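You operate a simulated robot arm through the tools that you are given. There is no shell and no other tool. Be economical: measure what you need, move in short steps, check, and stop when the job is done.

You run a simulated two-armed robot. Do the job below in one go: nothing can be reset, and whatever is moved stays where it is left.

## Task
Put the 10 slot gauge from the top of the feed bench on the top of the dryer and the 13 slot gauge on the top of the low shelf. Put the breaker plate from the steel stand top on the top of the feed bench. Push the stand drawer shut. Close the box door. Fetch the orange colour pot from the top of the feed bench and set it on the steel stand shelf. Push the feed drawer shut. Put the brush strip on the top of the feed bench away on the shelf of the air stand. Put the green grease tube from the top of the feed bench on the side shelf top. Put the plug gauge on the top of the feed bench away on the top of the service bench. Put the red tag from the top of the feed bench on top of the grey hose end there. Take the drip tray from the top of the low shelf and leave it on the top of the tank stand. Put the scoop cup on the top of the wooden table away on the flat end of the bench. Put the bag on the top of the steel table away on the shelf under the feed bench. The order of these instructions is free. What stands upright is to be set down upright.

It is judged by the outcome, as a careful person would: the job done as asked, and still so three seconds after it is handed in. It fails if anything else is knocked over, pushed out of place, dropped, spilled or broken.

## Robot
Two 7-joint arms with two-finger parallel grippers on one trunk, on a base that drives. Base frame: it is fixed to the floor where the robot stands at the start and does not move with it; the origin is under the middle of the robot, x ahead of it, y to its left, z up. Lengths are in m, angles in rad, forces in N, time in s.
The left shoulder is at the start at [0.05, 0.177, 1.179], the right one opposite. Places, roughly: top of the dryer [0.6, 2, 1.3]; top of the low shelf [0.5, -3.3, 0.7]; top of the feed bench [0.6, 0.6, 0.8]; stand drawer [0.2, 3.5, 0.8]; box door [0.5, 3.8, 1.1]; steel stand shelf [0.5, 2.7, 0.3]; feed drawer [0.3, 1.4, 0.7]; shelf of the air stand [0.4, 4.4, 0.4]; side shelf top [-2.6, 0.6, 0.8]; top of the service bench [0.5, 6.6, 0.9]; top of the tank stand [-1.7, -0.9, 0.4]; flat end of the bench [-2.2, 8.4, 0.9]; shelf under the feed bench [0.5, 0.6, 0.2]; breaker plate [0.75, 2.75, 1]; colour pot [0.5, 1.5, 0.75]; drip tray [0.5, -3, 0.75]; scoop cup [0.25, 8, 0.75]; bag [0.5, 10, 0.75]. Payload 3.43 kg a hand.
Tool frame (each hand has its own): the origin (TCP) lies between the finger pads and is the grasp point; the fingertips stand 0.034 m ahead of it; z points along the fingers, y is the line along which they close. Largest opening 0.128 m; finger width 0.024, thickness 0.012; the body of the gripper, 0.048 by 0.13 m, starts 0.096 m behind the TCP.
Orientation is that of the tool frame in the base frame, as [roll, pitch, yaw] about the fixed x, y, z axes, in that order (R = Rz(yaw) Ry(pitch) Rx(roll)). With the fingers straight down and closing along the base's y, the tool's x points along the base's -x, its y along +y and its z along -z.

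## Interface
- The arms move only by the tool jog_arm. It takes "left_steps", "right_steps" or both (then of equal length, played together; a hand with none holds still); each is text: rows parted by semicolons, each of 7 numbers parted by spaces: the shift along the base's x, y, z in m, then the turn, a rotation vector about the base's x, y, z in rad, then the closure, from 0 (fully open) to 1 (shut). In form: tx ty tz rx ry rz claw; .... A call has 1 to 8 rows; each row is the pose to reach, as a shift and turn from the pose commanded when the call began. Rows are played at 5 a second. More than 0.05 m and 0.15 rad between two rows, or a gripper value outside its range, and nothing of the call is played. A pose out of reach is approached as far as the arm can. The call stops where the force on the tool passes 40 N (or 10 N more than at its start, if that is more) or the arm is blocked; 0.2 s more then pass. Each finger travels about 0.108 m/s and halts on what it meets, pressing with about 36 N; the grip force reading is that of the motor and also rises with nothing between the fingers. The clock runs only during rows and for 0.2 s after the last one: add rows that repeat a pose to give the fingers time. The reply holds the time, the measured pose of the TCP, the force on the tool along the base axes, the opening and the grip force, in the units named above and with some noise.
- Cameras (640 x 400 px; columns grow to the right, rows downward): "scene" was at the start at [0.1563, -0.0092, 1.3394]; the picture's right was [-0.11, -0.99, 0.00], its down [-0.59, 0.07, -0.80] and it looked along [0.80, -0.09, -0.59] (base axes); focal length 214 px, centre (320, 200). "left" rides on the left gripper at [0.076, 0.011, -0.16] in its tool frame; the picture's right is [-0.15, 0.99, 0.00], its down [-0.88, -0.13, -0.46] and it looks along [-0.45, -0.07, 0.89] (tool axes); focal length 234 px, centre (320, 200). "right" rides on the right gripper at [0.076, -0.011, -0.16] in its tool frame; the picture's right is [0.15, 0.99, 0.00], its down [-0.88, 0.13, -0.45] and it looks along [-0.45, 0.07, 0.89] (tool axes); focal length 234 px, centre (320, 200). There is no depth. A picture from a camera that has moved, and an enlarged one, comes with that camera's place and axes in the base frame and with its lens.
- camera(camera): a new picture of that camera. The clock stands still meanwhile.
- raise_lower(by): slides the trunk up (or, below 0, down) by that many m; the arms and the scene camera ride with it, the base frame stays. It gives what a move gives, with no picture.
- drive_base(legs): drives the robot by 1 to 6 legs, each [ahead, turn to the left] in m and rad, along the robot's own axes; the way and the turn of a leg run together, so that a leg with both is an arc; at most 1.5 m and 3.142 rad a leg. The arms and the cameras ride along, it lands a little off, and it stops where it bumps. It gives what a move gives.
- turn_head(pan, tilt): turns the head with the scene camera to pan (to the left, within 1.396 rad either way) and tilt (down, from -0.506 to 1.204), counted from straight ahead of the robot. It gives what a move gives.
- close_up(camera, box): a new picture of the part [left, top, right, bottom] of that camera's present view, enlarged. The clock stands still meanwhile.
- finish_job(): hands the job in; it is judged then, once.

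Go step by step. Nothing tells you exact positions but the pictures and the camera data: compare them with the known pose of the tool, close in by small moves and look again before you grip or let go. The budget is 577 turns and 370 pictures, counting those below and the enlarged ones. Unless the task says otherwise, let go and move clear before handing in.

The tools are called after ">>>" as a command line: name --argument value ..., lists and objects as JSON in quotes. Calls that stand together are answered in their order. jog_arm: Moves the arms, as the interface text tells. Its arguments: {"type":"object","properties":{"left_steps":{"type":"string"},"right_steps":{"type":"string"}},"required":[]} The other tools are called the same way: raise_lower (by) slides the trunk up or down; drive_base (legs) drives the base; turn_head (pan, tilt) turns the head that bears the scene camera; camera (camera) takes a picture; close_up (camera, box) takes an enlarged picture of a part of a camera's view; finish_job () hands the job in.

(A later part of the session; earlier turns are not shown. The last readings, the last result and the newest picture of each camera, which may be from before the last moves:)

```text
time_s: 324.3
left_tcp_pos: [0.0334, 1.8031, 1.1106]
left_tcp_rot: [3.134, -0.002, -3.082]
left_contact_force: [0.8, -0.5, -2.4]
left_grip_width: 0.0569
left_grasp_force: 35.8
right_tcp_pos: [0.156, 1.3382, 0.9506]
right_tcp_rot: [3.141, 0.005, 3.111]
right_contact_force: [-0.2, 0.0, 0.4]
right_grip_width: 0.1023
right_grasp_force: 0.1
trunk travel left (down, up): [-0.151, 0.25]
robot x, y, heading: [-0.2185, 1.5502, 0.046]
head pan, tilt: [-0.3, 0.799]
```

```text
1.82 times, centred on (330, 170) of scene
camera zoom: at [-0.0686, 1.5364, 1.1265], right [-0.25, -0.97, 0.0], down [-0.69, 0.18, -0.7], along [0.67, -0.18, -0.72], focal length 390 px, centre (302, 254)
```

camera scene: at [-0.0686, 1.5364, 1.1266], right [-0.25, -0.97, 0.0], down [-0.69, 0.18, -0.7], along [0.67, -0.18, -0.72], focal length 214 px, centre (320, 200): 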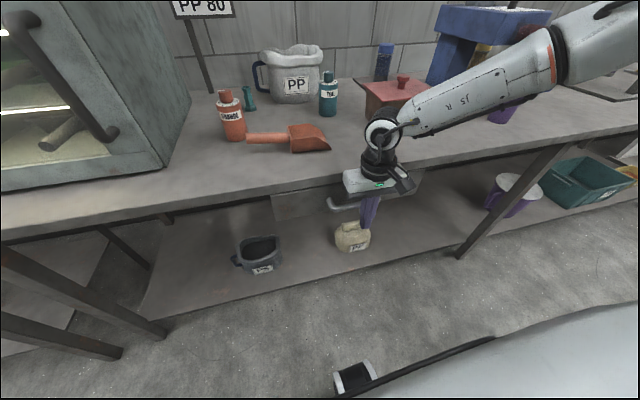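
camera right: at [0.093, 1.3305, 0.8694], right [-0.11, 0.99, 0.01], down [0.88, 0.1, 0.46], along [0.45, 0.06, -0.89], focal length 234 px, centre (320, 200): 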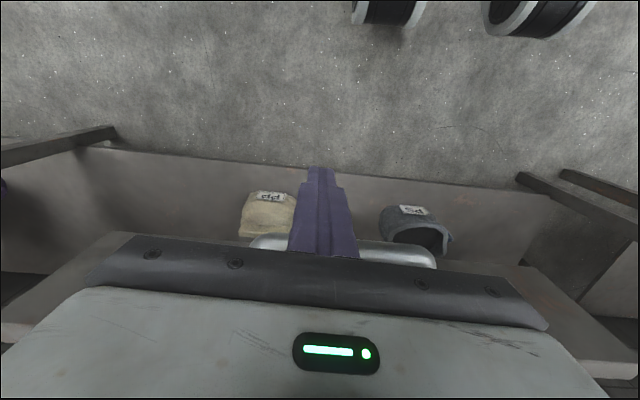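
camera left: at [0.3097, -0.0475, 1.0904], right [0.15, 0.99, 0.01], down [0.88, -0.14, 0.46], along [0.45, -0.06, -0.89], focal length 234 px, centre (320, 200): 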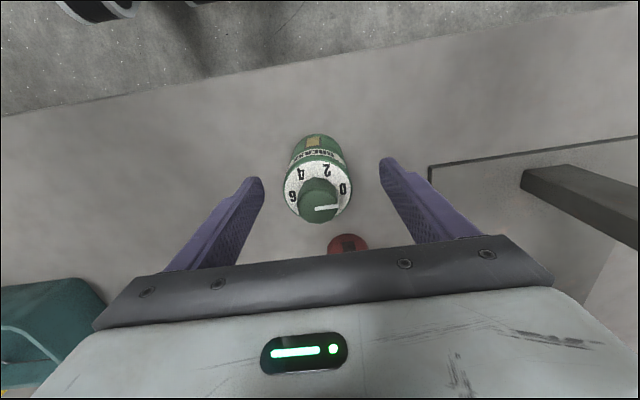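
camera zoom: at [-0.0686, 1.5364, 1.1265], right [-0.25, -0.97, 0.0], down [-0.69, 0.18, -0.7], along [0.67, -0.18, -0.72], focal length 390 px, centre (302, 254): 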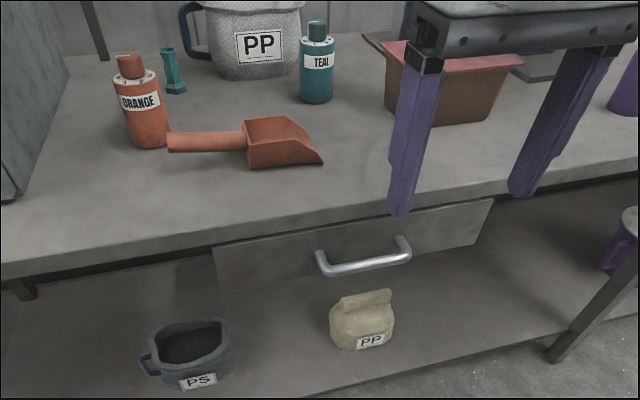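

The feed drawer is shut. The orange pot is at about (0.488,1.62); I'll turn left a bit so it falls to my right hand and hover above it.

>>> jog_arm --right_steps "0 0 0.04 0 0 0 0.2; 0 0 0.08 0 0 0 0.2"

>>> drive_base --legs '[[0.08, 0], [0, 0.45]]'

>>> jog_arm --right_steps "0.03 0.02 0 0 0 -0.1 0.2; 0.06 0.04 0 0 0 -0.2 0.2; 0.09 0.06 0 0 0 -0.3 0.2; 0.12 0.07 0 0 0 -0.4 0.2"

>>> camera --camera "right"

```text
time_s: 324.9
left_tcp_pos: [0.0331, 1.8032, 1.1091]
left_tcp_rot: [3.137, -0.002, -3.08]
left_contact_force: [-0.7, -0.4, -2.0]
left_grip_width: 0.0568
left_grasp_force: 36.0
right_tcp_pos: [0.1549, 1.3391, 1.0296]
right_tcp_rot: [-3.141, 0.003, 3.113]
right_contact_force: [0.1, -0.1, 0.5]
right_grip_width: 0.1028
right_grasp_force: 0.0
trunk travel left (down, up): [-0.151, 0.25]
robot x, y, heading: [-0.2152, 1.5541, 0.045]
head pan, tilt: [-0.3, 0.799]
```

```text
time_s: 327.2
left_tcp_pos: [-0.0195, 1.8898, 1.1098]
left_tcp_rot: [3.137, -0.001, -2.641]
left_contact_force: [-0.3, 0.5, -1.7]
left_grip_width: 0.0569
left_grasp_force: 36.4
right_tcp_pos: [0.2904, 1.5205, 1.0298]
right_tcp_rot: [3.141, 0.006, -2.732]
right_contact_force: [0.2, 0.1, 0.3]
right_grip_width: 0.1021
right_grasp_force: 0.0
trunk travel left (down, up): [-0.151, 0.25]
robot x, y, heading: [-0.1387, 1.5572, 0.486]
head pan, tilt: [-0.3, 0.799]
```

```text
time_s: 328.2
left_tcp_pos: [-0.0197, 1.889, 1.1099]
left_tcp_rot: [3.136, -0.002, -2.642]
left_contact_force: [-0.6, -0.2, -2.0]
left_grip_width: 0.0567
left_grasp_force: 36.1
right_tcp_pos: [0.4052, 1.5813, 1.0249]
right_tcp_rot: [3.138, 0.005, -3.137]
right_contact_force: [0.1, -0.2, 0.3]
right_grip_width: 0.1024
right_grasp_force: 0.0
right hand out of reach, approached as far as the arm can: row 4
trunk travel left (down, up): [-0.151, 0.25]
robot x, y, heading: [-0.1408, 1.5579, 0.484]
head pan, tilt: [-0.3, 0.799]
```

```text
255 pictures are left
camera right: at [0.3282, 1.5703, 1.1842], right [-0.15, 0.99, 0.0], down [0.88, 0.13, 0.46], along [0.46, 0.07, -0.89], focal length 234 px, centre (320, 200)
```

right: 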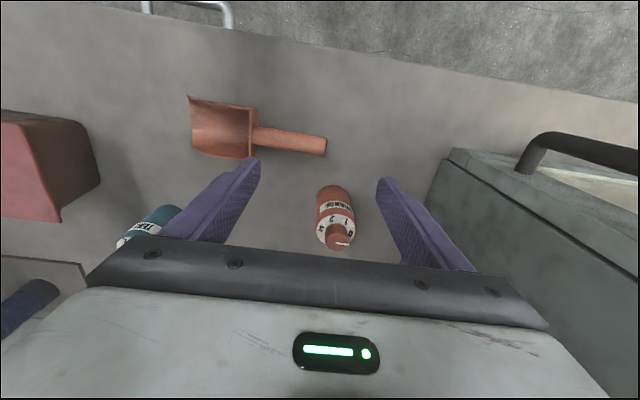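

The pot is at about (0.50,1.622). I'll drive 6 cm closer and descend onto it.

>>> drive_base --legs '[[0.07, 0]]'

>>> jog_arm --right_steps "0.02 0.0 -0.03 0 0 0 0.3; 0.035 0.005 -0.06 0 0 0 0.35; 0.035 0.008 -0.09 0 0 0 0.35"

>>> camera --camera "right"

```text
time_s: 329.2
left_tcp_pos: [0.0421, 1.923, 1.1086]
left_tcp_rot: [3.136, -0.001, -2.641]
left_contact_force: [1.1, 0.4, -2.3]
left_grip_width: 0.0568
left_grasp_force: 35.5
right_tcp_pos: [0.4679, 1.6131, 1.0248]
right_tcp_rot: [3.138, 0.006, -3.132]
right_contact_force: [-0.9, 1.3, 0.1]
right_grip_width: 0.1023
right_grasp_force: 0.0
trunk travel left (down, up): [-0.151, 0.25]
robot x, y, heading: [-0.0767, 1.586, 0.488]
head pan, tilt: [-0.3, 0.799]
```

```text
time_s: 330.1
left_tcp_pos: [0.0421, 1.921, 1.1098]
left_tcp_rot: [3.135, -0.002, -2.642]
left_contact_force: [0.2, 0.3, -1.3]
left_grip_width: 0.0568
left_grasp_force: 35.9
right_tcp_pos: [0.5015, 1.621, 0.9337]
right_tcp_rot: [3.139, 0.008, -3.133]
right_contact_force: [0.3, -0.2, 0.6]
right_grip_width: 0.0833
right_grasp_force: 0.0
trunk travel left (down, up): [-0.151, 0.25]
robot x, y, heading: [-0.0766, 1.5909, 0.489]
head pan, tilt: [-0.3, 0.799]
```

```text
254 pictures are left
camera right: at [0.4232, 1.6094, 1.0936], right [-0.16, 0.99, 0.0], down [0.88, 0.14, 0.46], along [0.46, 0.07, -0.89], focal length 234 px, centre (320, 200)
```

right: 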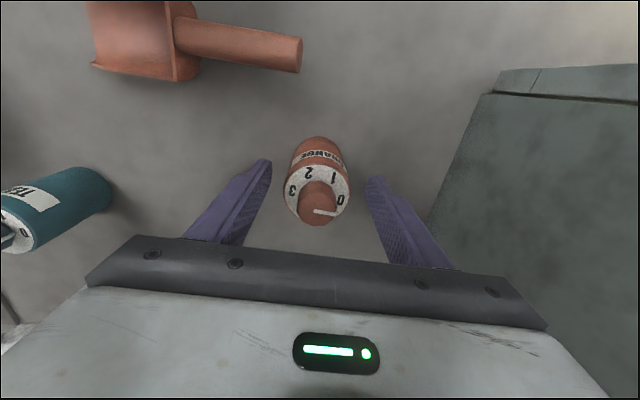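

>>> jog_arm --right_steps "-0.002 0 -0.03 0 0 0 0.35; -0.002 0 -0.05 0 0 0 0.35; -0.002 0 -0.05 0 0 0 0.6; -0.002 0 -0.05 0 0 0 0.85; -0.002 0 -0.05 0 0 0 0.85"

```text
time_s: 331.2
left_tcp_pos: [0.0417, 1.921, 1.1093]
left_tcp_rot: [3.134, 0.0, -2.64]
left_contact_force: [0.1, 0.5, -1.1]
left_grip_width: 0.0569
left_grasp_force: 36.4
right_tcp_pos: [0.4987, 1.6202, 0.884]
right_tcp_rot: [3.141, 0.005, -3.133]
right_contact_force: [0.9, -0.1, -0.1]
right_grip_width: 0.0567
right_grasp_force: 35.6
trunk travel left (down, up): [-0.151, 0.25]
robot x, y, heading: [-0.0779, 1.5872, 0.487]
head pan, tilt: [-0.3, 0.799]
```

The pot is gripped. I'll lift it, back away, and drive to the steel stand at y≈2.8.

>>> jog_arm --right_steps "0 0 0.045 0 0 0 0.85; 0 0 0.09 0 0 0 0.85; 0 0 0.135 0 0 0 0.85; -0.03 -0.01 0.16 0 0 0 0.85; -0.07 -0.02 0.17 0 0 0 0.85; -0.11 -0.03 0.18 0 0 0 0.85"

>>> drive_base --legs '[[-0.4, 0], [0, 1.084], [1.45, 0], [0, -1.571]]'

>>> turn_head --pan 0 --tilt 0.55

>>> camera --camera "scene"

```text
time_s: 332.6
left_tcp_pos: [0.042, 1.9208, 1.109]
left_tcp_rot: [3.134, -0.001, -2.641]
left_contact_force: [-0.2, -0.3, -2.3]
left_grip_width: 0.0569
left_grasp_force: 35.2
right_tcp_pos: [0.3888, 1.5923, 1.0647]
right_tcp_rot: [3.14, 0.004, -3.133]
right_contact_force: [-0.5, 0.3, -1.5]
right_grip_width: 0.0568
right_grasp_force: 36.5
right hand out of reach, approached as far as the arm can: row 3, 4
trunk travel left (down, up): [-0.151, 0.25]
robot x, y, heading: [-0.0785, 1.5905, 0.482]
head pan, tilt: [-0.3, 0.799]
```

```text
time_s: 348.4
left_tcp_pos: [-0.1895, 3.0808, 1.1088]
left_tcp_rot: [3.135, -0.002, -3.098]
left_contact_force: [-0.8, -0.5, -1.9]
left_grip_width: 0.0568
left_grasp_force: 36.1
right_tcp_pos: [-0.0243, 2.6316, 1.0654]
right_tcp_rot: [3.14, 0.005, 2.694]
right_contact_force: [-1.0, -0.4, -0.7]
right_grip_width: 0.0567
right_grasp_force: 36.1
trunk travel left (down, up): [-0.151, 0.25]
robot x, y, heading: [-0.4419, 2.8316, 0.028]
head pan, tilt: [-0.3, 0.799]
```

```text
time_s: 349.2
left_tcp_pos: [-0.1908, 3.0811, 1.1092]
left_tcp_rot: [3.138, 0.001, -3.098]
left_contact_force: [0.1, 0.2, -1.7]
left_grip_width: 0.0567
left_grasp_force: 36.4
right_tcp_pos: [-0.0227, 2.6332, 1.0647]
right_tcp_rot: [3.138, 0.006, 2.695]
right_contact_force: [0.2, 0.0, -0.7]
right_grip_width: 0.0567
right_grasp_force: 35.7
trunk travel left (down, up): [-0.151, 0.25]
robot x, y, heading: [-0.4439, 2.8341, 0.03]
head pan, tilt: [0.0, 0.55]
```

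```text
253 pictures are left
camera scene: at [-0.2839, 2.8393, 1.1479], right [0.03, -1.0, 0.0], down [-0.52, -0.01, -0.85], along [0.85, 0.02, -0.52], focal length 214 px, centre (320, 200)
```

scene: 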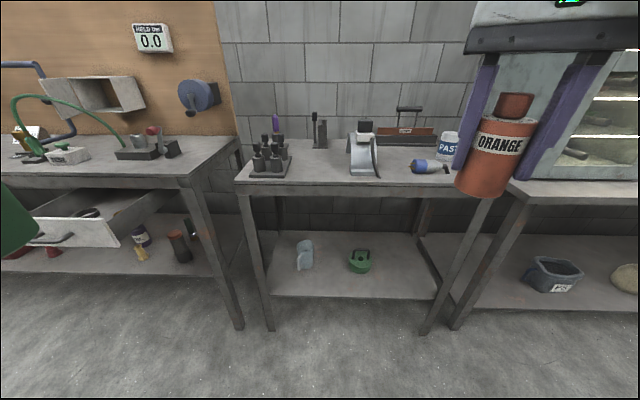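

The steel stand's lower shelf (z≈0.3) has free space between the mug and the green item. I'll lower the trunk and the pot here in the open, then drive in so the pot slides under the top near the front edge.

>>> raise_lower --by -0.15

>>> jog_arm --right_steps "0 0 -0.045 0 0 0.12 0.85; 0 0 -0.09 0 0 0.24 0.85; 0 0 -0.135 0 0 0.36 0.85; 0 0 -0.18 0 0 0.45 0.85; 0 0 -0.225 0 0 0.45 0.85; 0 0 -0.27 0 0 0.45 0.85; 0 0 -0.315 0 0 0.45 0.85; 0 0 -0.36 0 0 0.45 0.85"

>>> jog_arm --right_steps "0 0 -0.04 0 0 0 0.85; 0 0 -0.08 0 0 0 0.85; 0 0 -0.12 0 0 0 0.85; 0 0 -0.15 0 0 0 0.85"

>>> camera --camera "scene"

```text
time_s: 351.0
left_tcp_pos: [-0.191, 3.0811, 0.9581]
left_tcp_rot: [3.135, -0.003, -3.097]
left_contact_force: [-0.1, 0.1, -2.3]
left_grip_width: 0.057
left_grasp_force: 36.2
right_tcp_pos: [-0.0243, 2.6335, 0.9145]
right_tcp_rot: [3.14, 0.005, 2.696]
right_contact_force: [-0.3, 0.6, -1.6]
right_grip_width: 0.0568
right_grasp_force: 36.1
trunk travel left (down, up): [-0.001, 0.4]
robot x, y, heading: [-0.4411, 2.8399, 0.029]
head pan, tilt: [0.0, 0.55]
```

```text
time_s: 352.8
left_tcp_pos: [-0.1913, 3.0815, 0.9594]
left_tcp_rot: [3.135, -0.001, -3.099]
left_contact_force: [0.0, -0.4, -1.8]
left_grip_width: 0.0567
left_grasp_force: 36.1
right_tcp_pos: [-0.0223, 2.6318, 0.5553]
right_tcp_rot: [3.141, 0.006, -3.141]
right_contact_force: [0.1, 0.5, -1.3]
right_grip_width: 0.0564
right_grasp_force: 35.9
trunk travel left (down, up): [-0.001, 0.4]
robot x, y, heading: [-0.444, 2.8358, 0.031]
head pan, tilt: [0.0, 0.55]
```

```text
time_s: 353.8
left_tcp_pos: [-0.1908, 3.0813, 0.9589]
left_tcp_rot: [3.138, -0.001, -3.097]
left_contact_force: [0.3, 0.1, -1.1]
left_grip_width: 0.0565
left_grasp_force: 36.3
right_tcp_pos: [-0.0381, 2.6063, 0.4499]
right_tcp_rot: [3.138, 0.006, -3.138]
right_contact_force: [0.0, 1.0, -1.6]
right_grip_width: 0.0566
right_grasp_force: 36.3
right hand out of reach, approached as far as the arm can: row 3, 4
trunk travel left (down, up): [-0.001, 0.4]
robot x, y, heading: [-0.4419, 2.8325, 0.03]
head pan, tilt: [0.0, 0.55]
```

```text
252 pictures are left
camera scene: at [-0.284, 2.8394, 0.9979], right [0.03, -1.0, 0.0], down [-0.52, -0.02, -0.85], along [0.85, 0.02, -0.52], focal length 214 px, centre (320, 200)
```

scene: 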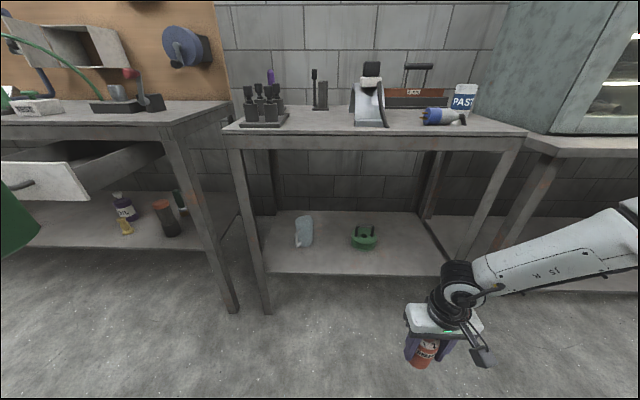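

>>> jog_arm --right_steps "0.04 0 0 0 0 0 0.85; 0.08 0 0 0 0 0 0.85; 0.12 0 0 0 0 0 0.85; 0.12 0 -0.04 0 0 0 0.85; 0.12 0 -0.08 0 0 0 0.85; 0.12 0 -0.1 0 0 0 0.85"

```text
time_s: 355.2
left_tcp_pos: [-0.1901, 3.0805, 0.9576]
left_tcp_rot: [3.135, -0.001, -3.099]
left_contact_force: [0.3, -0.4, -1.8]
left_grip_width: 0.0566
left_grasp_force: 36.1
right_tcp_pos: [0.0184, 2.5603, 0.4521]
right_tcp_rot: [3.139, 0.006, -3.139]
right_contact_force: [0.0, -0.6, -1.4]
right_grip_width: 0.0566
right_grasp_force: 35.8
right hand out of reach, approached as far as the arm can: row 1, 2, 3, 4, 5, 6
trunk travel left (down, up): [-0.001, 0.4]
robot x, y, heading: [-0.4432, 2.8353, 0.024]
head pan, tilt: [0.0, 0.55]
```

>>> jog_arm --right_steps "0 0 0.02 0 0 -0.14 0.85; 0 0 0.02 0 0 -0.28 0.85; 0 0 0.02 0 0 -0.42 0.85; 0 0 0.02 0 0 -0.56 0.85; 0 0 -0.02 0 0 -0.6 0.85; 0 0 -0.06 0 0 -0.6 0.85; 0 0 -0.1 0 0 -0.6 0.85"

```text
time_s: 356.8
left_tcp_pos: [-0.1901, 3.0812, 0.9592]
left_tcp_rot: [3.137, -0.001, -3.099]
left_contact_force: [-1.0, -0.5, -1.6]
left_grip_width: 0.0565
left_grasp_force: 36.0
right_tcp_pos: [-0.0075, 2.5364, 0.427]
right_tcp_rot: [3.138, 0.007, 2.543]
right_contact_force: [0.5, 0.9, -1.6]
right_grip_width: 0.0567
right_grasp_force: 35.3
right hand out of reach, approached as far as the arm can: row 5, 6, 7
trunk travel left (down, up): [-0.001, 0.4]
robot x, y, heading: [-0.4416, 2.8319, 0.026]
head pan, tilt: [0.0, 0.55]
```

The local arm posture limits the low reach. I'll try moving out to the right, going low there, and then coming forward, so the elbow swings down.

>>> jog_arm --right_steps "-0.02 -0.03 0 0 0 0.1 0.85; -0.04 -0.06 -0.02 0 0 0.1 0.85; -0.06 -0.09 -0.04 0 0 0.1 0.85; -0.08 -0.12 -0.06 0 0 0.1 0.85; -0.1 -0.14 -0.08 0 0 0.1 0.85; -0.1 -0.14 -0.1 0 0 0.1 0.85"

>>> jog_arm --right_steps "0.04 0 0 0 0 0 0.85; 0.08 0 0 0 0 0 0.85; 0.12 0 0 0 0 0 0.85; 0.16 0 0 0 0 0 0.85"

```text
time_s: 358.2
left_tcp_pos: [-0.1917, 3.0809, 0.9595]
left_tcp_rot: [3.134, -0.002, -3.1]
left_contact_force: [0.3, 0.3, -1.7]
left_grip_width: 0.0566
left_grasp_force: 35.6
right_tcp_pos: [-0.1095, 2.393, 0.3689]
right_tcp_rot: [3.138, 0.006, 2.644]
right_contact_force: [0.4, 0.1, -2.2]
right_grip_width: 0.0565
right_grasp_force: 35.7
right hand out of reach, approached as far as the arm can: row 4, 5, 6
trunk travel left (down, up): [-0.001, 0.4]
robot x, y, heading: [-0.4464, 2.8342, 0.028]
head pan, tilt: [0.0, 0.55]
```

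```text
time_s: 359.2
left_tcp_pos: [-0.1918, 3.0805, 0.9597]
left_tcp_rot: [3.135, -0.001, -3.097]
left_contact_force: [-0.3, 0.5, -1.4]
left_grip_width: 0.0566
left_grasp_force: 36.6
right_tcp_pos: [-0.0045, 2.3795, 0.4099]
right_tcp_rot: [3.141, 0.006, 2.644]
right_contact_force: [-0.6, 0.2, -0.8]
right_grip_width: 0.0565
right_grasp_force: 35.9
right hand out of reach, approached as far as the arm can: row 1, 2, 3, 4
trunk travel left (down, up): [-0.001, 0.4]
robot x, y, heading: [-0.4425, 2.8331, 0.025]
head pan, tilt: [0.0, 0.55]
```

Low reach is better far out to the right. I'll look at how the elbow sits in this pose before choosing the approach.

>>> turn_head --pan -1.1 --tilt 0.6

>>> camera --camera "scene"

```text
time_s: 360.5
left_tcp_pos: [-0.1894, 3.08, 0.9598]
left_tcp_rot: [3.135, -0.001, -3.098]
left_contact_force: [0.1, -0.6, -1.0]
left_grip_width: 0.0565
left_grasp_force: 36.2
right_tcp_pos: [-0.0059, 2.3808, 0.4089]
right_tcp_rot: [3.141, 0.005, 2.644]
right_contact_force: [0.8, -0.4, -1.2]
right_grip_width: 0.0565
right_grasp_force: 36.3
trunk travel left (down, up): [-0.001, 0.4]
robot x, y, heading: [-0.444, 2.8346, 0.027]
head pan, tilt: [-1.1, 0.6]
```

```text
251 pictures are left
camera scene: at [-0.3313, 2.7592, 0.9934], right [-0.88, -0.48, 0.0], down [-0.27, 0.5, -0.83], along [0.4, -0.72, -0.57], focal length 214 px, centre (320, 200)
```

scene: 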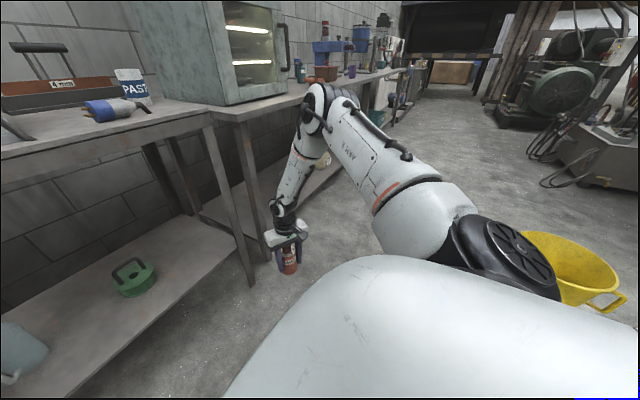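

The forearm would foul the stand's top with a straight-down tool. So I'll set the pot on the front of the stand's top, then regrasp it with the tool tilted forward so it can go under the top. First raise everything and drive in.

>>> jog_arm --right_steps "-0.02 0.02 0.03 0 0 0.1 0.85; -0.04 0.04 0.07 0 0 0.2 0.85; -0.06 0.07 0.1 0 0 0.3 0.85; -0.08 0.1 0.14 0 0 0.4 0.85; -0.08 0.13 0.17 0 0 0.5 0.85; -0.08 0.16 0.2 0 0 0.5 0.85; -0.08 0.19 0.23 0 0 0.5 0.85; -0.08 0.22 0.26 0 0 0.5 0.85"

>>> raise_lower --by 0.28

>>> drive_base --legs '[[0, 0.42], [0.1, 0]]'

>>> turn_head --pan -0.35 --tilt 0.6

>>> camera --camera "scene"

```text
refused: row 4 steps farther than a row can; nothing moved
```

```text
time_s: 363.3
left_tcp_pos: [-0.1902, 3.0819, 1.2391]
left_tcp_rot: [3.135, -0.001, -3.1]
left_contact_force: [0.3, -0.9, -1.6]
left_grip_width: 0.0567
left_grasp_force: 35.7
right_tcp_pos: [-0.0052, 2.3804, 0.6896]
right_tcp_rot: [3.139, 0.005, 2.645]
right_contact_force: [-0.2, -0.1, -1.4]
right_grip_width: 0.0567
right_grasp_force: 35.7
trunk travel left (down, up): [-0.281, 0.12]
robot x, y, heading: [-0.4449, 2.8317, 0.028]
head pan, tilt: [-1.1, 0.6]
```

```text
time_s: 365.7
left_tcp_pos: [-0.2188, 3.2049, 1.2387]
left_tcp_rot: [3.135, -0.004, -2.685]
left_contact_force: [-0.3, 0.2, -2.2]
left_grip_width: 0.0562
left_grasp_force: 35.6
right_tcp_pos: [0.2311, 2.6362, 0.6898]
right_tcp_rot: [3.14, 0.006, 3.055]
right_contact_force: [0.6, 0.1, -1.3]
right_grip_width: 0.0563
right_grasp_force: 35.5
trunk travel left (down, up): [-0.281, 0.12]
robot x, y, heading: [-0.3479, 2.8797, 0.437]
head pan, tilt: [-1.1, 0.6]
```

```text
time_s: 366.8
left_tcp_pos: [-0.2187, 3.2055, 1.2401]
left_tcp_rot: [3.136, -0.002, -2.686]
left_contact_force: [0.1, -0.9, -2.1]
left_grip_width: 0.0567
left_grasp_force: 35.6
right_tcp_pos: [0.2315, 2.6361, 0.6891]
right_tcp_rot: [3.139, 0.005, 3.057]
right_contact_force: [0.4, -0.6, -0.8]
right_grip_width: 0.0564
right_grasp_force: 36.2
trunk travel left (down, up): [-0.281, 0.12]
robot x, y, heading: [-0.3558, 2.8776, 0.44]
head pan, tilt: [-0.351, 0.6]
```

```text
250 pictures are left
camera scene: at [-0.2015, 2.9154, 1.2734], right [0.09, -1.0, 0.0], down [-0.56, -0.05, -0.82], along [0.82, 0.07, -0.57], focal length 214 px, centre (320, 200)
```

scene: 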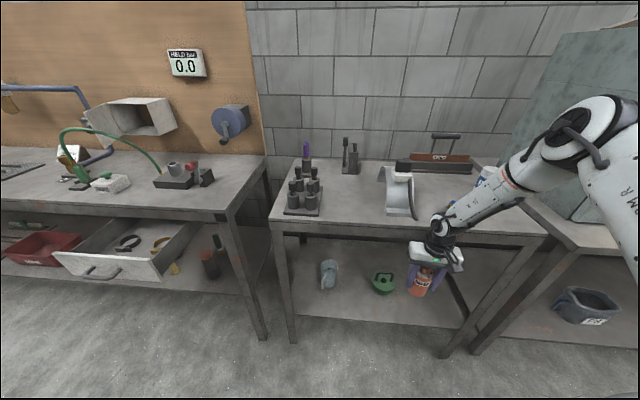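

>>> close_up --camera "scene" --box '[260, 120, 520, 250]'

```text
2.46 times, centred on (390, 185) of scene
camera zoom: at [-0.2015, 2.9154, 1.2734], right [0.09, -1.0, 0.0], down [-0.56, -0.05, -0.82], along [0.82, 0.07, -0.57], focal length 528 px, centre (148, 237)
```

zoom: 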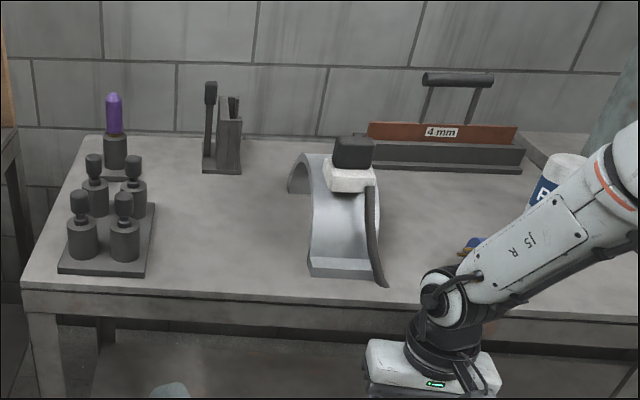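

The pot is just in front of the stand's edge. I'll pull it back, raise it above the stand's top, and view the top from the hand camera too.

>>> jog_arm --right_steps "-0.04 0.02 0.0 0 0 0 0.85; -0.07 0.04 0.03 0 0 0 0.85; -0.07 0.06 0.07 0 0 0 0.85; -0.07 0.08 0.11 0 0 0 0.85; -0.07 0.1 0.15 0 0 0 0.85; -0.07 0.12 0.19 0 0 0 0.85; -0.07 0.14 0.23 0 0 0 0.85; -0.07 0.15 0.27 0 0 0 0.85"

>>> jog_arm --right_steps "0.0 0 0.045 0 0 0 0.85; 0.0 0 0.09 0 0 0 0.85"

>>> camera --camera "scene"

>>> camera --camera "right"

```text
time_s: 368.6
left_tcp_pos: [-0.2195, 3.2045, 1.2402]
left_tcp_rot: [3.136, -0.002, -2.687]
left_contact_force: [-0.2, -0.3, -1.2]
left_grip_width: 0.0565
left_grasp_force: 36.0
right_tcp_pos: [0.1599, 2.7882, 0.9608]
right_tcp_rot: [3.141, 0.005, 3.055]
right_contact_force: [-0.2, -0.2, -0.8]
right_grip_width: 0.0564
right_grasp_force: 35.7
trunk travel left (down, up): [-0.281, 0.12]
robot x, y, heading: [-0.3507, 2.8738, 0.445]
head pan, tilt: [-0.351, 0.6]
```

```text
time_s: 369.2
left_tcp_pos: [-0.2191, 3.2049, 1.2387]
left_tcp_rot: [3.136, -0.002, -2.685]
left_contact_force: [-0.4, -0.6, -0.9]
left_grip_width: 0.0563
left_grasp_force: 35.9
right_tcp_pos: [0.1623, 2.7855, 1.0518]
right_tcp_rot: [-3.141, 0.007, 3.055]
right_contact_force: [0.5, 0.2, -0.9]
right_grip_width: 0.0567
right_grasp_force: 36.3
trunk travel left (down, up): [-0.281, 0.12]
robot x, y, heading: [-0.3528, 2.8752, 0.44]
head pan, tilt: [-0.351, 0.6]
```

```text
248 pictures are left
camera scene: at [-0.2017, 2.9157, 1.2734], right [0.09, -1.0, 0.0], down [-0.56, -0.05, -0.83], along [0.82, 0.07, -0.56], focal length 214 px, centre (320, 200)
```

scene: 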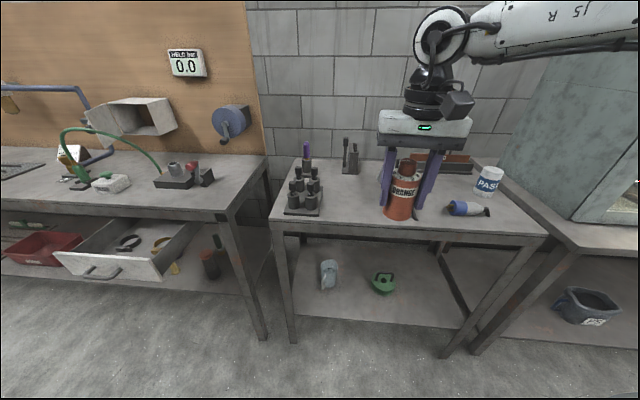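

```text
247 pictures are left
camera right: at [0.0835, 2.7835, 1.2118], right [-0.06, 1.0, 0.0], down [0.89, 0.05, 0.46], along [0.46, 0.03, -0.89], focal length 234 px, centre (320, 200)
```

right: 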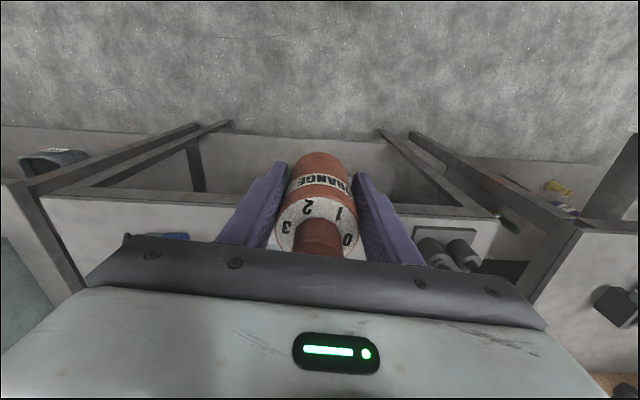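

Top front edge is at x≈0.27, z≈0.86. I'll drive 10 cm closer and set the pot on the free strip near (0.345,2.85).

>>> drive_base --legs '[[0.1, 0]]'

>>> jog_arm --right_steps "0.04 0.01 0 0 0 0 0.85; 0.08 0.02 0 0 0 0 0.85; 0.09 0.022 -0.04 0 0 0 0.85; 0.09 0.022 -0.08 0 0 0 0.85; 0.09 0.022 -0.11 0 0 0 0.85"

>>> close_up --camera "scene" --box '[240, 120, 540, 300]'

```text
time_s: 370.4
left_tcp_pos: [-0.1287, 3.2468, 1.2393]
left_tcp_rot: [3.133, -0.003, -2.686]
left_contact_force: [0.6, 0.6, -2.1]
left_grip_width: 0.0566
left_grasp_force: 36.2
right_tcp_pos: [0.2529, 2.8301, 1.0508]
right_tcp_rot: [-3.141, 0.006, 3.058]
right_contact_force: [0.1, 0.8, -2.2]
right_grip_width: 0.0565
right_grasp_force: 36.0
trunk travel left (down, up): [-0.281, 0.12]
robot x, y, heading: [-0.2636, 2.9205, 0.442]
head pan, tilt: [-0.351, 0.6]
```

```text
time_s: 371.6
left_tcp_pos: [-0.13, 3.2464, 1.2398]
left_tcp_rot: [3.134, -0.001, -2.687]
left_contact_force: [0.0, -0.2, -1.1]
left_grip_width: 0.0567
left_grasp_force: 36.4
right_tcp_pos: [0.3434, 2.8503, 0.9418]
right_tcp_rot: [3.14, 0.006, 3.056]
right_contact_force: [0.5, -0.5, -1.5]
right_grip_width: 0.0562
right_grasp_force: 35.9
trunk travel left (down, up): [-0.281, 0.12]
robot x, y, heading: [-0.2618, 2.9174, 0.44]
head pan, tilt: [-0.351, 0.6]
```

```text
2.13 times, centred on (390, 210) of scene
camera zoom: at [-0.1114, 2.958, 1.2734], right [0.09, -1.0, 0.0], down [-0.56, -0.05, -0.82], along [0.82, 0.07, -0.57], focal length 458 px, centre (171, 179)
```

zoom: 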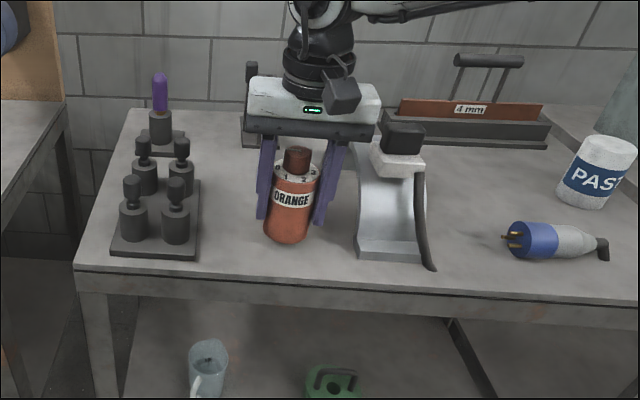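

Space is clear here. I'll lower until it touches and release.

>>> jog_arm --right_steps "0 0 -0.01 0 0 0 0.85; 0 0 -0.018 0 0 0 0.85; 0 0 -0.024 0 0 0 0.85; 0 0 -0.03 0 0 0 0.85"

```text
time_s: 372.6
left_tcp_pos: [-0.1331, 3.2468, 1.241]
left_tcp_rot: [3.138, 0.002, -2.686]
left_contact_force: [0.5, 0.6, -0.8]
left_grip_width: 0.0564
left_grasp_force: 35.9
right_tcp_pos: [0.3439, 2.8523, 0.918]
right_tcp_rot: [3.135, 0.019, 3.059]
right_contact_force: [-1.0, -3.8, 37.6]
right_grip_width: 0.0568
right_grasp_force: 35.7
trunk travel left (down, up): [-0.281, 0.12]
robot x, y, heading: [-0.2602, 2.918, 0.436]
head pan, tilt: [-0.351, 0.6]
```

>>> jog_arm --right_steps "0 0 0.004 0 0.013 0 0.85; 0 0 0.004 0 0.013 0 0.5; 0 0 0.004 0 0.013 0 0.35; 0 0 0.04 0 0.013 0 0.35; 0 0 0.08 0 0.013 0 0.35; -0.03 -0.0 0.11 0 0.013 0 0.35; -0.07 0 0.12 0 0.013 0 0.35; -0.11 0 0.12 0 0.013 0 0.35"

>>> camera --camera "scene"

```text
time_s: 374.4
left_tcp_pos: [-0.1305, 3.2459, 1.239]
left_tcp_rot: [3.136, -0.001, -2.686]
left_contact_force: [0.1, -0.4, -1.7]
left_grip_width: 0.0568
left_grasp_force: 36.4
right_tcp_pos: [0.2303, 2.8524, 1.0319]
right_tcp_rot: [-3.141, -0.008, 3.054]
right_contact_force: [-1.1, -0.7, 0.7]
right_grip_width: 0.0831
right_grasp_force: 0.1
trunk travel left (down, up): [-0.281, 0.12]
robot x, y, heading: [-0.2592, 2.9221, 0.442]
head pan, tilt: [-0.351, 0.6]
```

```text
245 pictures are left
camera scene: at [-0.1124, 2.9579, 1.2735], right [0.09, -1.0, 0.0], down [-0.56, -0.05, -0.83], along [0.82, 0.07, -0.56], focal length 214 px, centre (320, 200)
```

scene: 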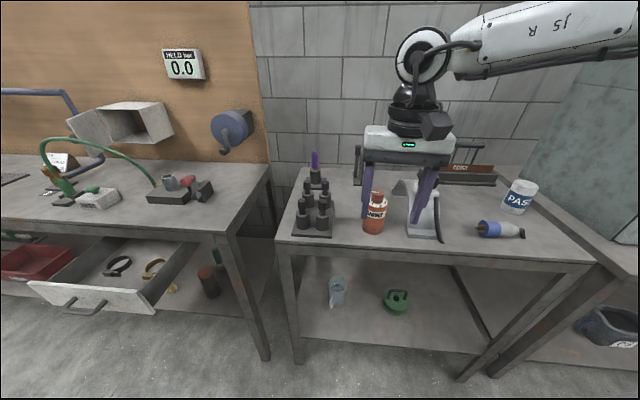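

The pot stands on the stand top. Now I'll tilt the right hand forward about 57° while staying in front of it.

>>> jog_arm --right_steps "-0.01 0 0 0 -0.14 0 0.35; -0.02 0 0 0 -0.28 0 0.35; -0.03 0 0 0 -0.42 0 0.35; -0.04 0 0 0 -0.56 0 0.35; -0.05 0 0 0 -0.7 0 0.35; -0.06 0 0 0 -0.84 0 0.35; -0.06 0 0 0 -0.98 0 0.35; -0.06 0 -0.03 0 -0.98 0 0.35"

>>> camera --camera "scene"

>>> camera --camera "right"

```text
time_s: 376.2
left_tcp_pos: [-0.1286, 3.2478, 1.2398]
left_tcp_rot: [3.133, -0.004, -2.686]
left_contact_force: [0.2, 0.0, -1.1]
left_grip_width: 0.0565
left_grasp_force: 36.3
right_tcp_pos: [0.2126, 2.9059, 1.0124]
right_tcp_rot: [3.012, 0.968, 2.987]
right_contact_force: [0.5, -0.2, 0.2]
right_grip_width: 0.0831
right_grasp_force: 0.0
right hand out of reach, approached as far as the arm can: row 5, 6, 7, 8
trunk travel left (down, up): [-0.281, 0.12]
robot x, y, heading: [-0.2624, 2.9169, 0.44]
head pan, tilt: [-0.351, 0.6]
```

```text
244 pictures are left
camera scene: at [-0.1109, 2.9581, 1.2733], right [0.09, -1.0, 0.0], down [-0.56, -0.05, -0.82], along [0.82, 0.07, -0.57], focal length 214 px, centre (320, 200)
```

scene: 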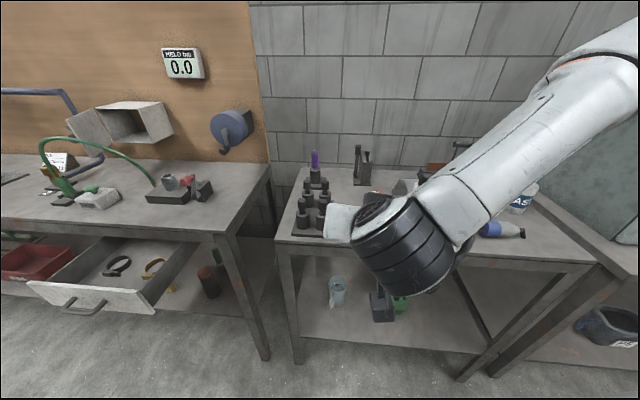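

```text
243 pictures are left
camera right: at [0.0363, 2.903, 1.0396], right [-0.03, 1.0, -0.05], down [0.12, 0.05, 0.99], along [0.99, 0.03, -0.12], focal length 234 px, centre (320, 200)
```

right: 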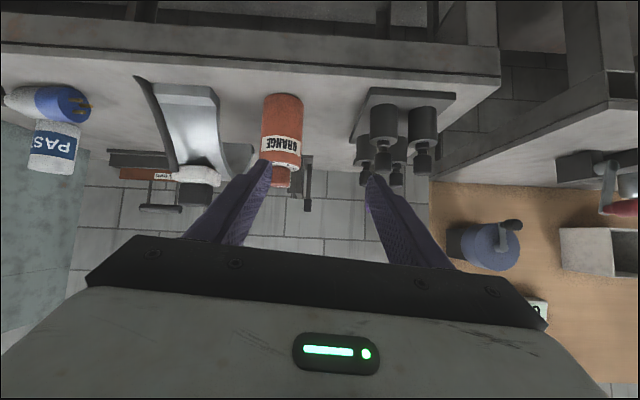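

The tilt works but I'm too close. I'll back up 12 cm and try to bring the tilted hand to the pot.

>>> drive_base --legs '[[-0.12, 0]]'

>>> jog_arm --right_steps "0.03 0 0 0 0 0 0.35; 0.06 0 0 0 0 0 0.35; 0.09 0 -0.02 0 0 0 0.35"

>>> camera --camera "right"

```text
time_s: 377.4
left_tcp_pos: [-0.2364, 3.1962, 1.2386]
left_tcp_rot: [3.136, -0.002, -2.685]
left_contact_force: [-0.9, -0.2, -1.2]
left_grip_width: 0.0563
left_grasp_force: 35.7
right_tcp_pos: [0.1041, 2.8555, 1.0133]
right_tcp_rot: [3.016, 0.967, 2.992]
right_contact_force: [-0.6, 0.0, 0.3]
right_grip_width: 0.0832
right_grasp_force: 0.1
trunk travel left (down, up): [-0.281, 0.12]
robot x, y, heading: [-0.3671, 2.8682, 0.442]
head pan, tilt: [-0.351, 0.6]
```

```text
time_s: 378.2
left_tcp_pos: [-0.2365, 3.1961, 1.2386]
left_tcp_rot: [3.136, -0.004, -2.685]
left_contact_force: [0.0, 0.9, -1.5]
left_grip_width: 0.0565
left_grasp_force: 36.5
right_tcp_pos: [0.1951, 2.8567, 0.9902]
right_tcp_rot: [3.017, 0.967, 2.989]
right_contact_force: [-0.4, -0.4, -0.7]
right_grip_width: 0.0832
right_grasp_force: 0.0
trunk travel left (down, up): [-0.281, 0.12]
robot x, y, heading: [-0.3688, 2.8661, 0.446]
head pan, tilt: [-0.351, 0.6]
```

```text
242 pictures are left
camera right: at [0.0189, 2.8525, 1.0181], right [-0.03, 1.0, -0.05], down [0.12, 0.06, 0.99], along [0.99, 0.03, -0.13], focal length 234 px, centre (320, 200)
```

right: 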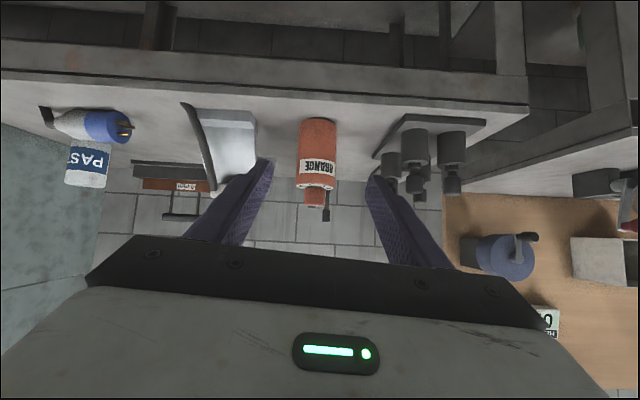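

The view looks good. I'll level the closing axis, lower to the pot's mid-height and advance around it.

>>> jog_arm --right_steps "0 0 -0.035 -0.07 0 0 0.35; 0.0 -0.003 -0.07 -0.07 0 0 0.35; 0.04 -0.004 -0.07 -0.07 0 0 0.35; 0.08 -0.004 -0.07 -0.07 0 0 0.35; 0.11 -0.004 -0.07 -0.07 0 0 0.35"

>>> camera --camera "right"

>>> camera --camera "scene"

```text
time_s: 379.4
left_tcp_pos: [-0.2363, 3.1972, 1.2399]
left_tcp_rot: [3.136, -0.003, -2.685]
left_contact_force: [0.1, -0.2, -1.6]
left_grip_width: 0.0563
left_grasp_force: 35.9
right_tcp_pos: [0.3054, 2.8501, 0.9207]
right_tcp_rot: [-3.139, 0.972, 3.093]
right_contact_force: [0.5, 0.2, -0.1]
right_grip_width: 0.0832
right_grasp_force: 0.1
trunk travel left (down, up): [-0.281, 0.12]
robot x, y, heading: [-0.3707, 2.8688, 0.445]
head pan, tilt: [-0.351, 0.6]
```

```text
241 pictures are left
camera right: at [0.1299, 2.8491, 0.9482], right [-0.03, 0.99, -0.12], down [0.13, 0.13, 0.98], along [0.99, 0.02, -0.13], focal length 234 px, centre (320, 200)
```

right: 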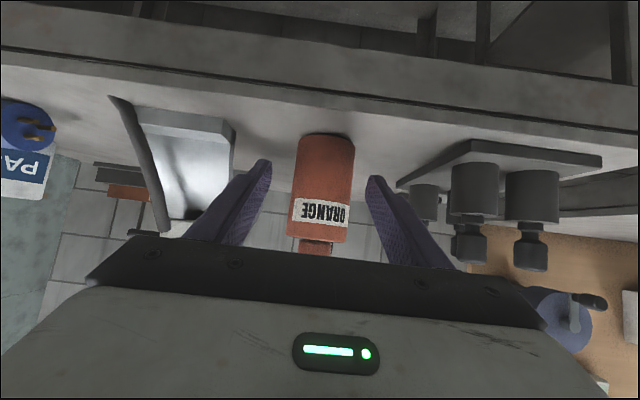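

```text
240 pictures are left
camera scene: at [-0.2188, 2.9074, 1.2734], right [0.09, -1.0, 0.0], down [-0.56, -0.05, -0.82], along [0.82, 0.07, -0.57], focal length 214 px, centre (320, 200)
```

scene: 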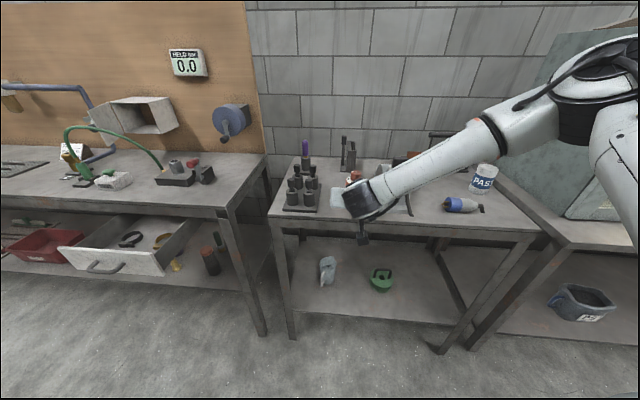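

The pot is centred. I'll advance 4 cm and close.

>>> jog_arm --right_steps "0.02 0 0 0 0 0 0.35; 0.036 0.001 0 0 0 0 0.35; 0.036 0.001 0 0 0 0 0.6; 0.036 0.001 0 0 0 0 0.8; 0.036 0.001 0 0 0 0 0.8; 0.036 0.001 0 0 0 0 0.8"

>>> camera --camera "right"

```text
time_s: 380.8
left_tcp_pos: [-0.2365, 3.1974, 1.2395]
left_tcp_rot: [3.137, 0.0, -2.684]
left_contact_force: [-0.9, 1.0, -2.0]
left_grip_width: 0.0567
left_grasp_force: 36.0
right_tcp_pos: [0.3409, 2.8513, 0.9233]
right_tcp_rot: [3.141, 0.974, 3.092]
right_contact_force: [0.6, 0.0, -0.3]
right_grip_width: 0.0562
right_grasp_force: 36.0
trunk travel left (down, up): [-0.281, 0.12]
robot x, y, heading: [-0.3702, 2.8715, 0.442]
head pan, tilt: [-0.351, 0.6]
```

```text
239 pictures are left
camera right: at [0.1647, 2.8512, 0.9498], right [-0.03, 0.99, -0.12], down [0.12, 0.12, 0.98], along [0.99, 0.02, -0.13], focal length 234 px, centre (320, 200)
```

right: 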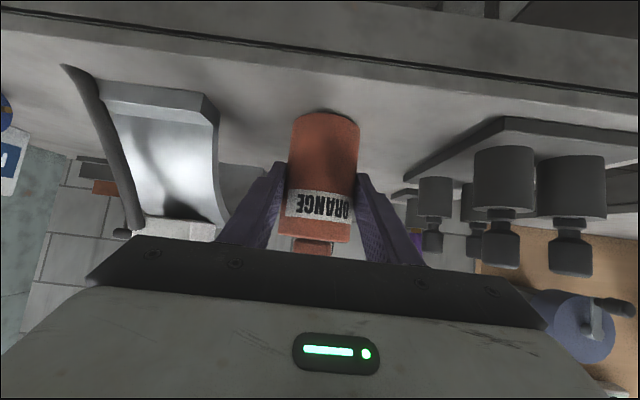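

Gripped from the front. I'll lift slightly, back the base off, lower the trunk, and test how low the tilted hand goes.

>>> jog_arm --right_steps "0 0 0.02 0 0 0 0.8; 0 0 0.04 0 0 0 0.8"

>>> drive_base --legs '[[-0.3, 0]]'

>>> raise_lower --by -0.28

>>> jog_arm --right_steps "0 0 -0.045 0 0 0 0.8; 0 0 -0.09 0 0 0 0.8; 0 0 -0.135 0 0 0 0.8; 0 0 -0.18 0 0 0 0.8; 0 0 -0.225 0 0 0 0.8; 0 0 -0.26 0 0 0 0.8; 0 0 -0.28 0 0 0 0.8"

```text
time_s: 381.4
left_tcp_pos: [-0.2367, 3.1965, 1.2406]
left_tcp_rot: [3.137, -0.002, -2.685]
left_contact_force: [-0.2, -0.5, -1.1]
left_grip_width: 0.0563
left_grasp_force: 36.4
right_tcp_pos: [0.3407, 2.8493, 0.9605]
right_tcp_rot: [-3.139, 0.973, 3.093]
right_contact_force: [-0.3, 0.1, -1.2]
right_grip_width: 0.0562
right_grasp_force: 35.8
trunk travel left (down, up): [-0.281, 0.12]
robot x, y, heading: [-0.3698, 2.8724, 0.441]
head pan, tilt: [-0.351, 0.6]
```

```text
time_s: 383.5
left_tcp_pos: [-0.5133, 3.0666, 1.2392]
left_tcp_rot: [3.137, -0.002, -2.682]
left_contact_force: [-0.3, -0.8, -2.1]
left_grip_width: 0.0564
left_grasp_force: 36.3
right_tcp_pos: [0.0657, 2.7231, 0.9612]
right_tcp_rot: [-3.141, 0.973, 3.097]
right_contact_force: [0.0, -0.5, -1.6]
right_grip_width: 0.0565
right_grasp_force: 36.2
trunk travel left (down, up): [-0.281, 0.12]
robot x, y, heading: [-0.6456, 2.7363, 0.449]
head pan, tilt: [-0.351, 0.6]
```

```text
time_s: 386.3
left_tcp_pos: [-0.5139, 3.0664, 0.9594]
left_tcp_rot: [3.134, -0.001, -2.68]
left_contact_force: [0.5, 0.4, -1.9]
left_grip_width: 0.0567
left_grasp_force: 36.1
right_tcp_pos: [0.0659, 2.7226, 0.6812]
right_tcp_rot: [-3.139, 0.972, 3.096]
right_contact_force: [0.0, -0.3, -1.7]
right_grip_width: 0.0564
right_grasp_force: 35.9
trunk travel left (down, up): [-0.001, 0.4]
robot x, y, heading: [-0.6442, 2.7387, 0.445]
head pan, tilt: [-0.351, 0.6]
```

```text
time_s: 387.9
left_tcp_pos: [-0.5133, 3.0664, 0.9598]
left_tcp_rot: [3.133, -0.003, -2.681]
left_contact_force: [-0.3, -0.6, -1.5]
left_grip_width: 0.0567
left_grasp_force: 36.3
right_tcp_pos: [0.0418, 2.6512, 0.5348]
right_tcp_rot: [3.139, 0.974, 3.096]
right_contact_force: [0.9, -0.4, -1.4]
right_grip_width: 0.0564
right_grasp_force: 35.4
right hand out of reach, approached as far as the arm can: row 2, 3, 4, 5, 6, 7
trunk travel left (down, up): [-0.001, 0.4]
robot x, y, heading: [-0.6467, 2.7384, 0.444]
head pan, tilt: [-0.351, 0.6]
```

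>>> jog_arm --right_steps "0 0 0.02 0 0 -0.14 0.8; 0 0 0.02 0 0 -0.28 0.8; 0 0 0.02 0 0 -0.42 0.8; 0 -0.03 0 0 0 -0.5 0.8; 0 -0.06 -0.03 0 0 -0.5 0.8; 0 -0.09 -0.06 0 0 -0.5 0.8; 0 -0.1 -0.1 0 0 -0.5 0.8; 0 -0.1 -0.14 0 0 -0.5 0.8"

```text
time_s: 389.7
left_tcp_pos: [-0.5138, 3.0661, 0.9596]
left_tcp_rot: [3.137, -0.003, -2.679]
left_contact_force: [-0.1, 0.1, -1.1]
left_grip_width: 0.0565
left_grasp_force: 36.1
right_tcp_pos: [0.0152, 2.5117, 0.5097]
right_tcp_rot: [3.141, 0.972, 2.594]
right_contact_force: [-0.8, 0.2, -1.1]
right_grip_width: 0.0561
right_grasp_force: 36.4
right hand out of reach, approached as far as the arm can: row 2, 3, 4, 5, 6, 7, 8
trunk travel left (down, up): [-0.001, 0.4]
robot x, y, heading: [-0.6503, 2.7399, 0.442]
head pan, tilt: [-0.351, 0.6]
```

>>> jog_arm --right_steps "0 0.02 0.03 0 0 0.14 0.8; 0 0.05 0.05 0 0 0.28 0.8; 0 0.08 0.06 0 0 0.42 0.8; 0 0.1 0.06 0 0 0.56 0.8; 0 0.1 0.06 0 0 0.7 0.8; 0 0.1 0.06 0 0 0.84 0.8; 0 0.1 0.06 0 0 0.95 0.8; 0 0.1 0.03 0 0 0.95 0.8"

>>> jog_arm --right_steps "0 0 -0.04 0 0 0 0.8; 0 0 -0.08 0 0 0 0.8; 0 0 -0.12 0 0 0 0.8; 0 0 -0.16 0 0 0 0.8; 0 0 -0.2 0 0 0 0.8"

```text
time_s: 391.5
left_tcp_pos: [-0.5132, 3.0661, 0.9584]
left_tcp_rot: [3.134, -0.003, -2.681]
left_contact_force: [0.3, -0.3, -2.6]
left_grip_width: 0.0566
left_grasp_force: 36.3
right_tcp_pos: [0.0211, 2.6025, 0.5736]
right_tcp_rot: [3.14, 0.96, -2.733]
right_contact_force: [0.3, 0.7, -0.6]
right_grip_width: 0.0566
right_grasp_force: 35.9
right hand out of reach, approached as far as the arm can: row 5, 6, 7, 8
trunk travel left (down, up): [-0.001, 0.4]
robot x, y, heading: [-0.6455, 2.7402, 0.438]
head pan, tilt: [-0.351, 0.6]
```

```text
time_s: 392.7
left_tcp_pos: [-0.5137, 3.0661, 0.9591]
left_tcp_rot: [3.133, -0.001, -2.681]
left_contact_force: [-0.1, 1.2, -1.4]
left_grip_width: 0.0565
left_grasp_force: 35.9
right_tcp_pos: [0.0312, 2.5704, 0.5634]
right_tcp_rot: [3.14, 0.968, -2.738]
right_contact_force: [-0.5, 0.6, -0.5]
right_grip_width: 0.0566
right_grasp_force: 35.5
right hand out of reach, approached as far as the arm can: row 1, 2, 3, 4, 5
trunk travel left (down, up): [-0.001, 0.4]
robot x, y, heading: [-0.6436, 2.7398, 0.445]
head pan, tilt: [-0.351, 0.6]
```

>>> turn_head --pan -0.8 --tilt 0.4

>>> camera --camera "scene"

```text
time_s: 393.6
left_tcp_pos: [-0.5147, 3.067, 0.9579]
left_tcp_rot: [3.135, -0.001, -2.682]
left_contact_force: [0.3, -0.1, -1.1]
left_grip_width: 0.0566
left_grasp_force: 36.0
right_tcp_pos: [0.0296, 2.5702, 0.5638]
right_tcp_rot: [3.14, 0.966, -2.736]
right_contact_force: [0.4, -0.1, -1.4]
right_grip_width: 0.0562
right_grasp_force: 35.9
trunk travel left (down, up): [-0.001, 0.4]
robot x, y, heading: [-0.6483, 2.7372, 0.446]
head pan, tilt: [-0.799, 0.4]
```

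```text
238 pictures are left
camera scene: at [-0.4956, 2.7368, 1.0116], right [-0.35, -0.94, 0.0], down [-0.37, 0.13, -0.92], along [0.86, -0.32, -0.39], focal length 214 px, centre (320, 200)
```

scene: 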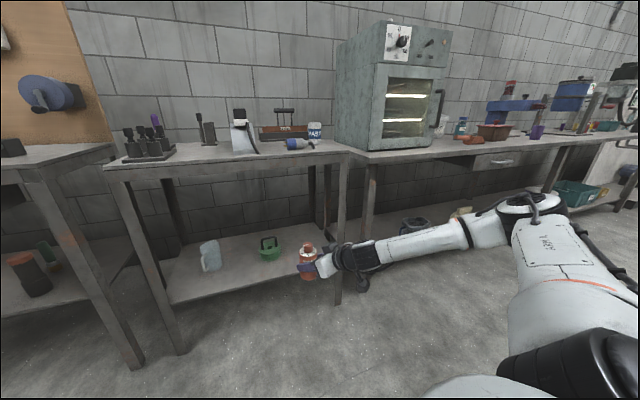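

The upper arm stays level with the elbow out; stretching the arm farther should allow lower reach. I'll rotate back to point along +x, extend and lower.

>>> jog_arm --right_steps "0 0 0.02 0 0 -0.14 0.8; 0.03 0 0.02 0 0 -0.28 0.8; 0.07 0 0.02 0 0 -0.4 0.8; 0.11 0 0.02 0 0 -0.4 0.8; 0.15 0 0.0 0 0 -0.4 0.8; 0.15 0 -0.04 0 0 -0.4 0.8; 0.15 0 -0.08 0 0 -0.4 0.8; 0.15 0 -0.12 0 0 -0.4 0.8"

```text
time_s: 395.4
left_tcp_pos: [-0.5145, 3.0666, 0.9593]
left_tcp_rot: [3.136, -0.002, -2.68]
left_contact_force: [-0.2, -0.3, -1.6]
left_grip_width: 0.0568
left_grasp_force: 36.6
right_tcp_pos: [0.1568, 2.5662, 0.5404]
right_tcp_rot: [-3.14, 0.972, -3.135]
right_contact_force: [-0.4, 0.1, -1.0]
right_grip_width: 0.0563
right_grasp_force: 35.9
right hand out of reach, approached as far as the arm can: row 6, 7, 8
trunk travel left (down, up): [-0.001, 0.4]
robot x, y, heading: [-0.644, 2.7374, 0.445]
head pan, tilt: [-0.799, 0.4]
```

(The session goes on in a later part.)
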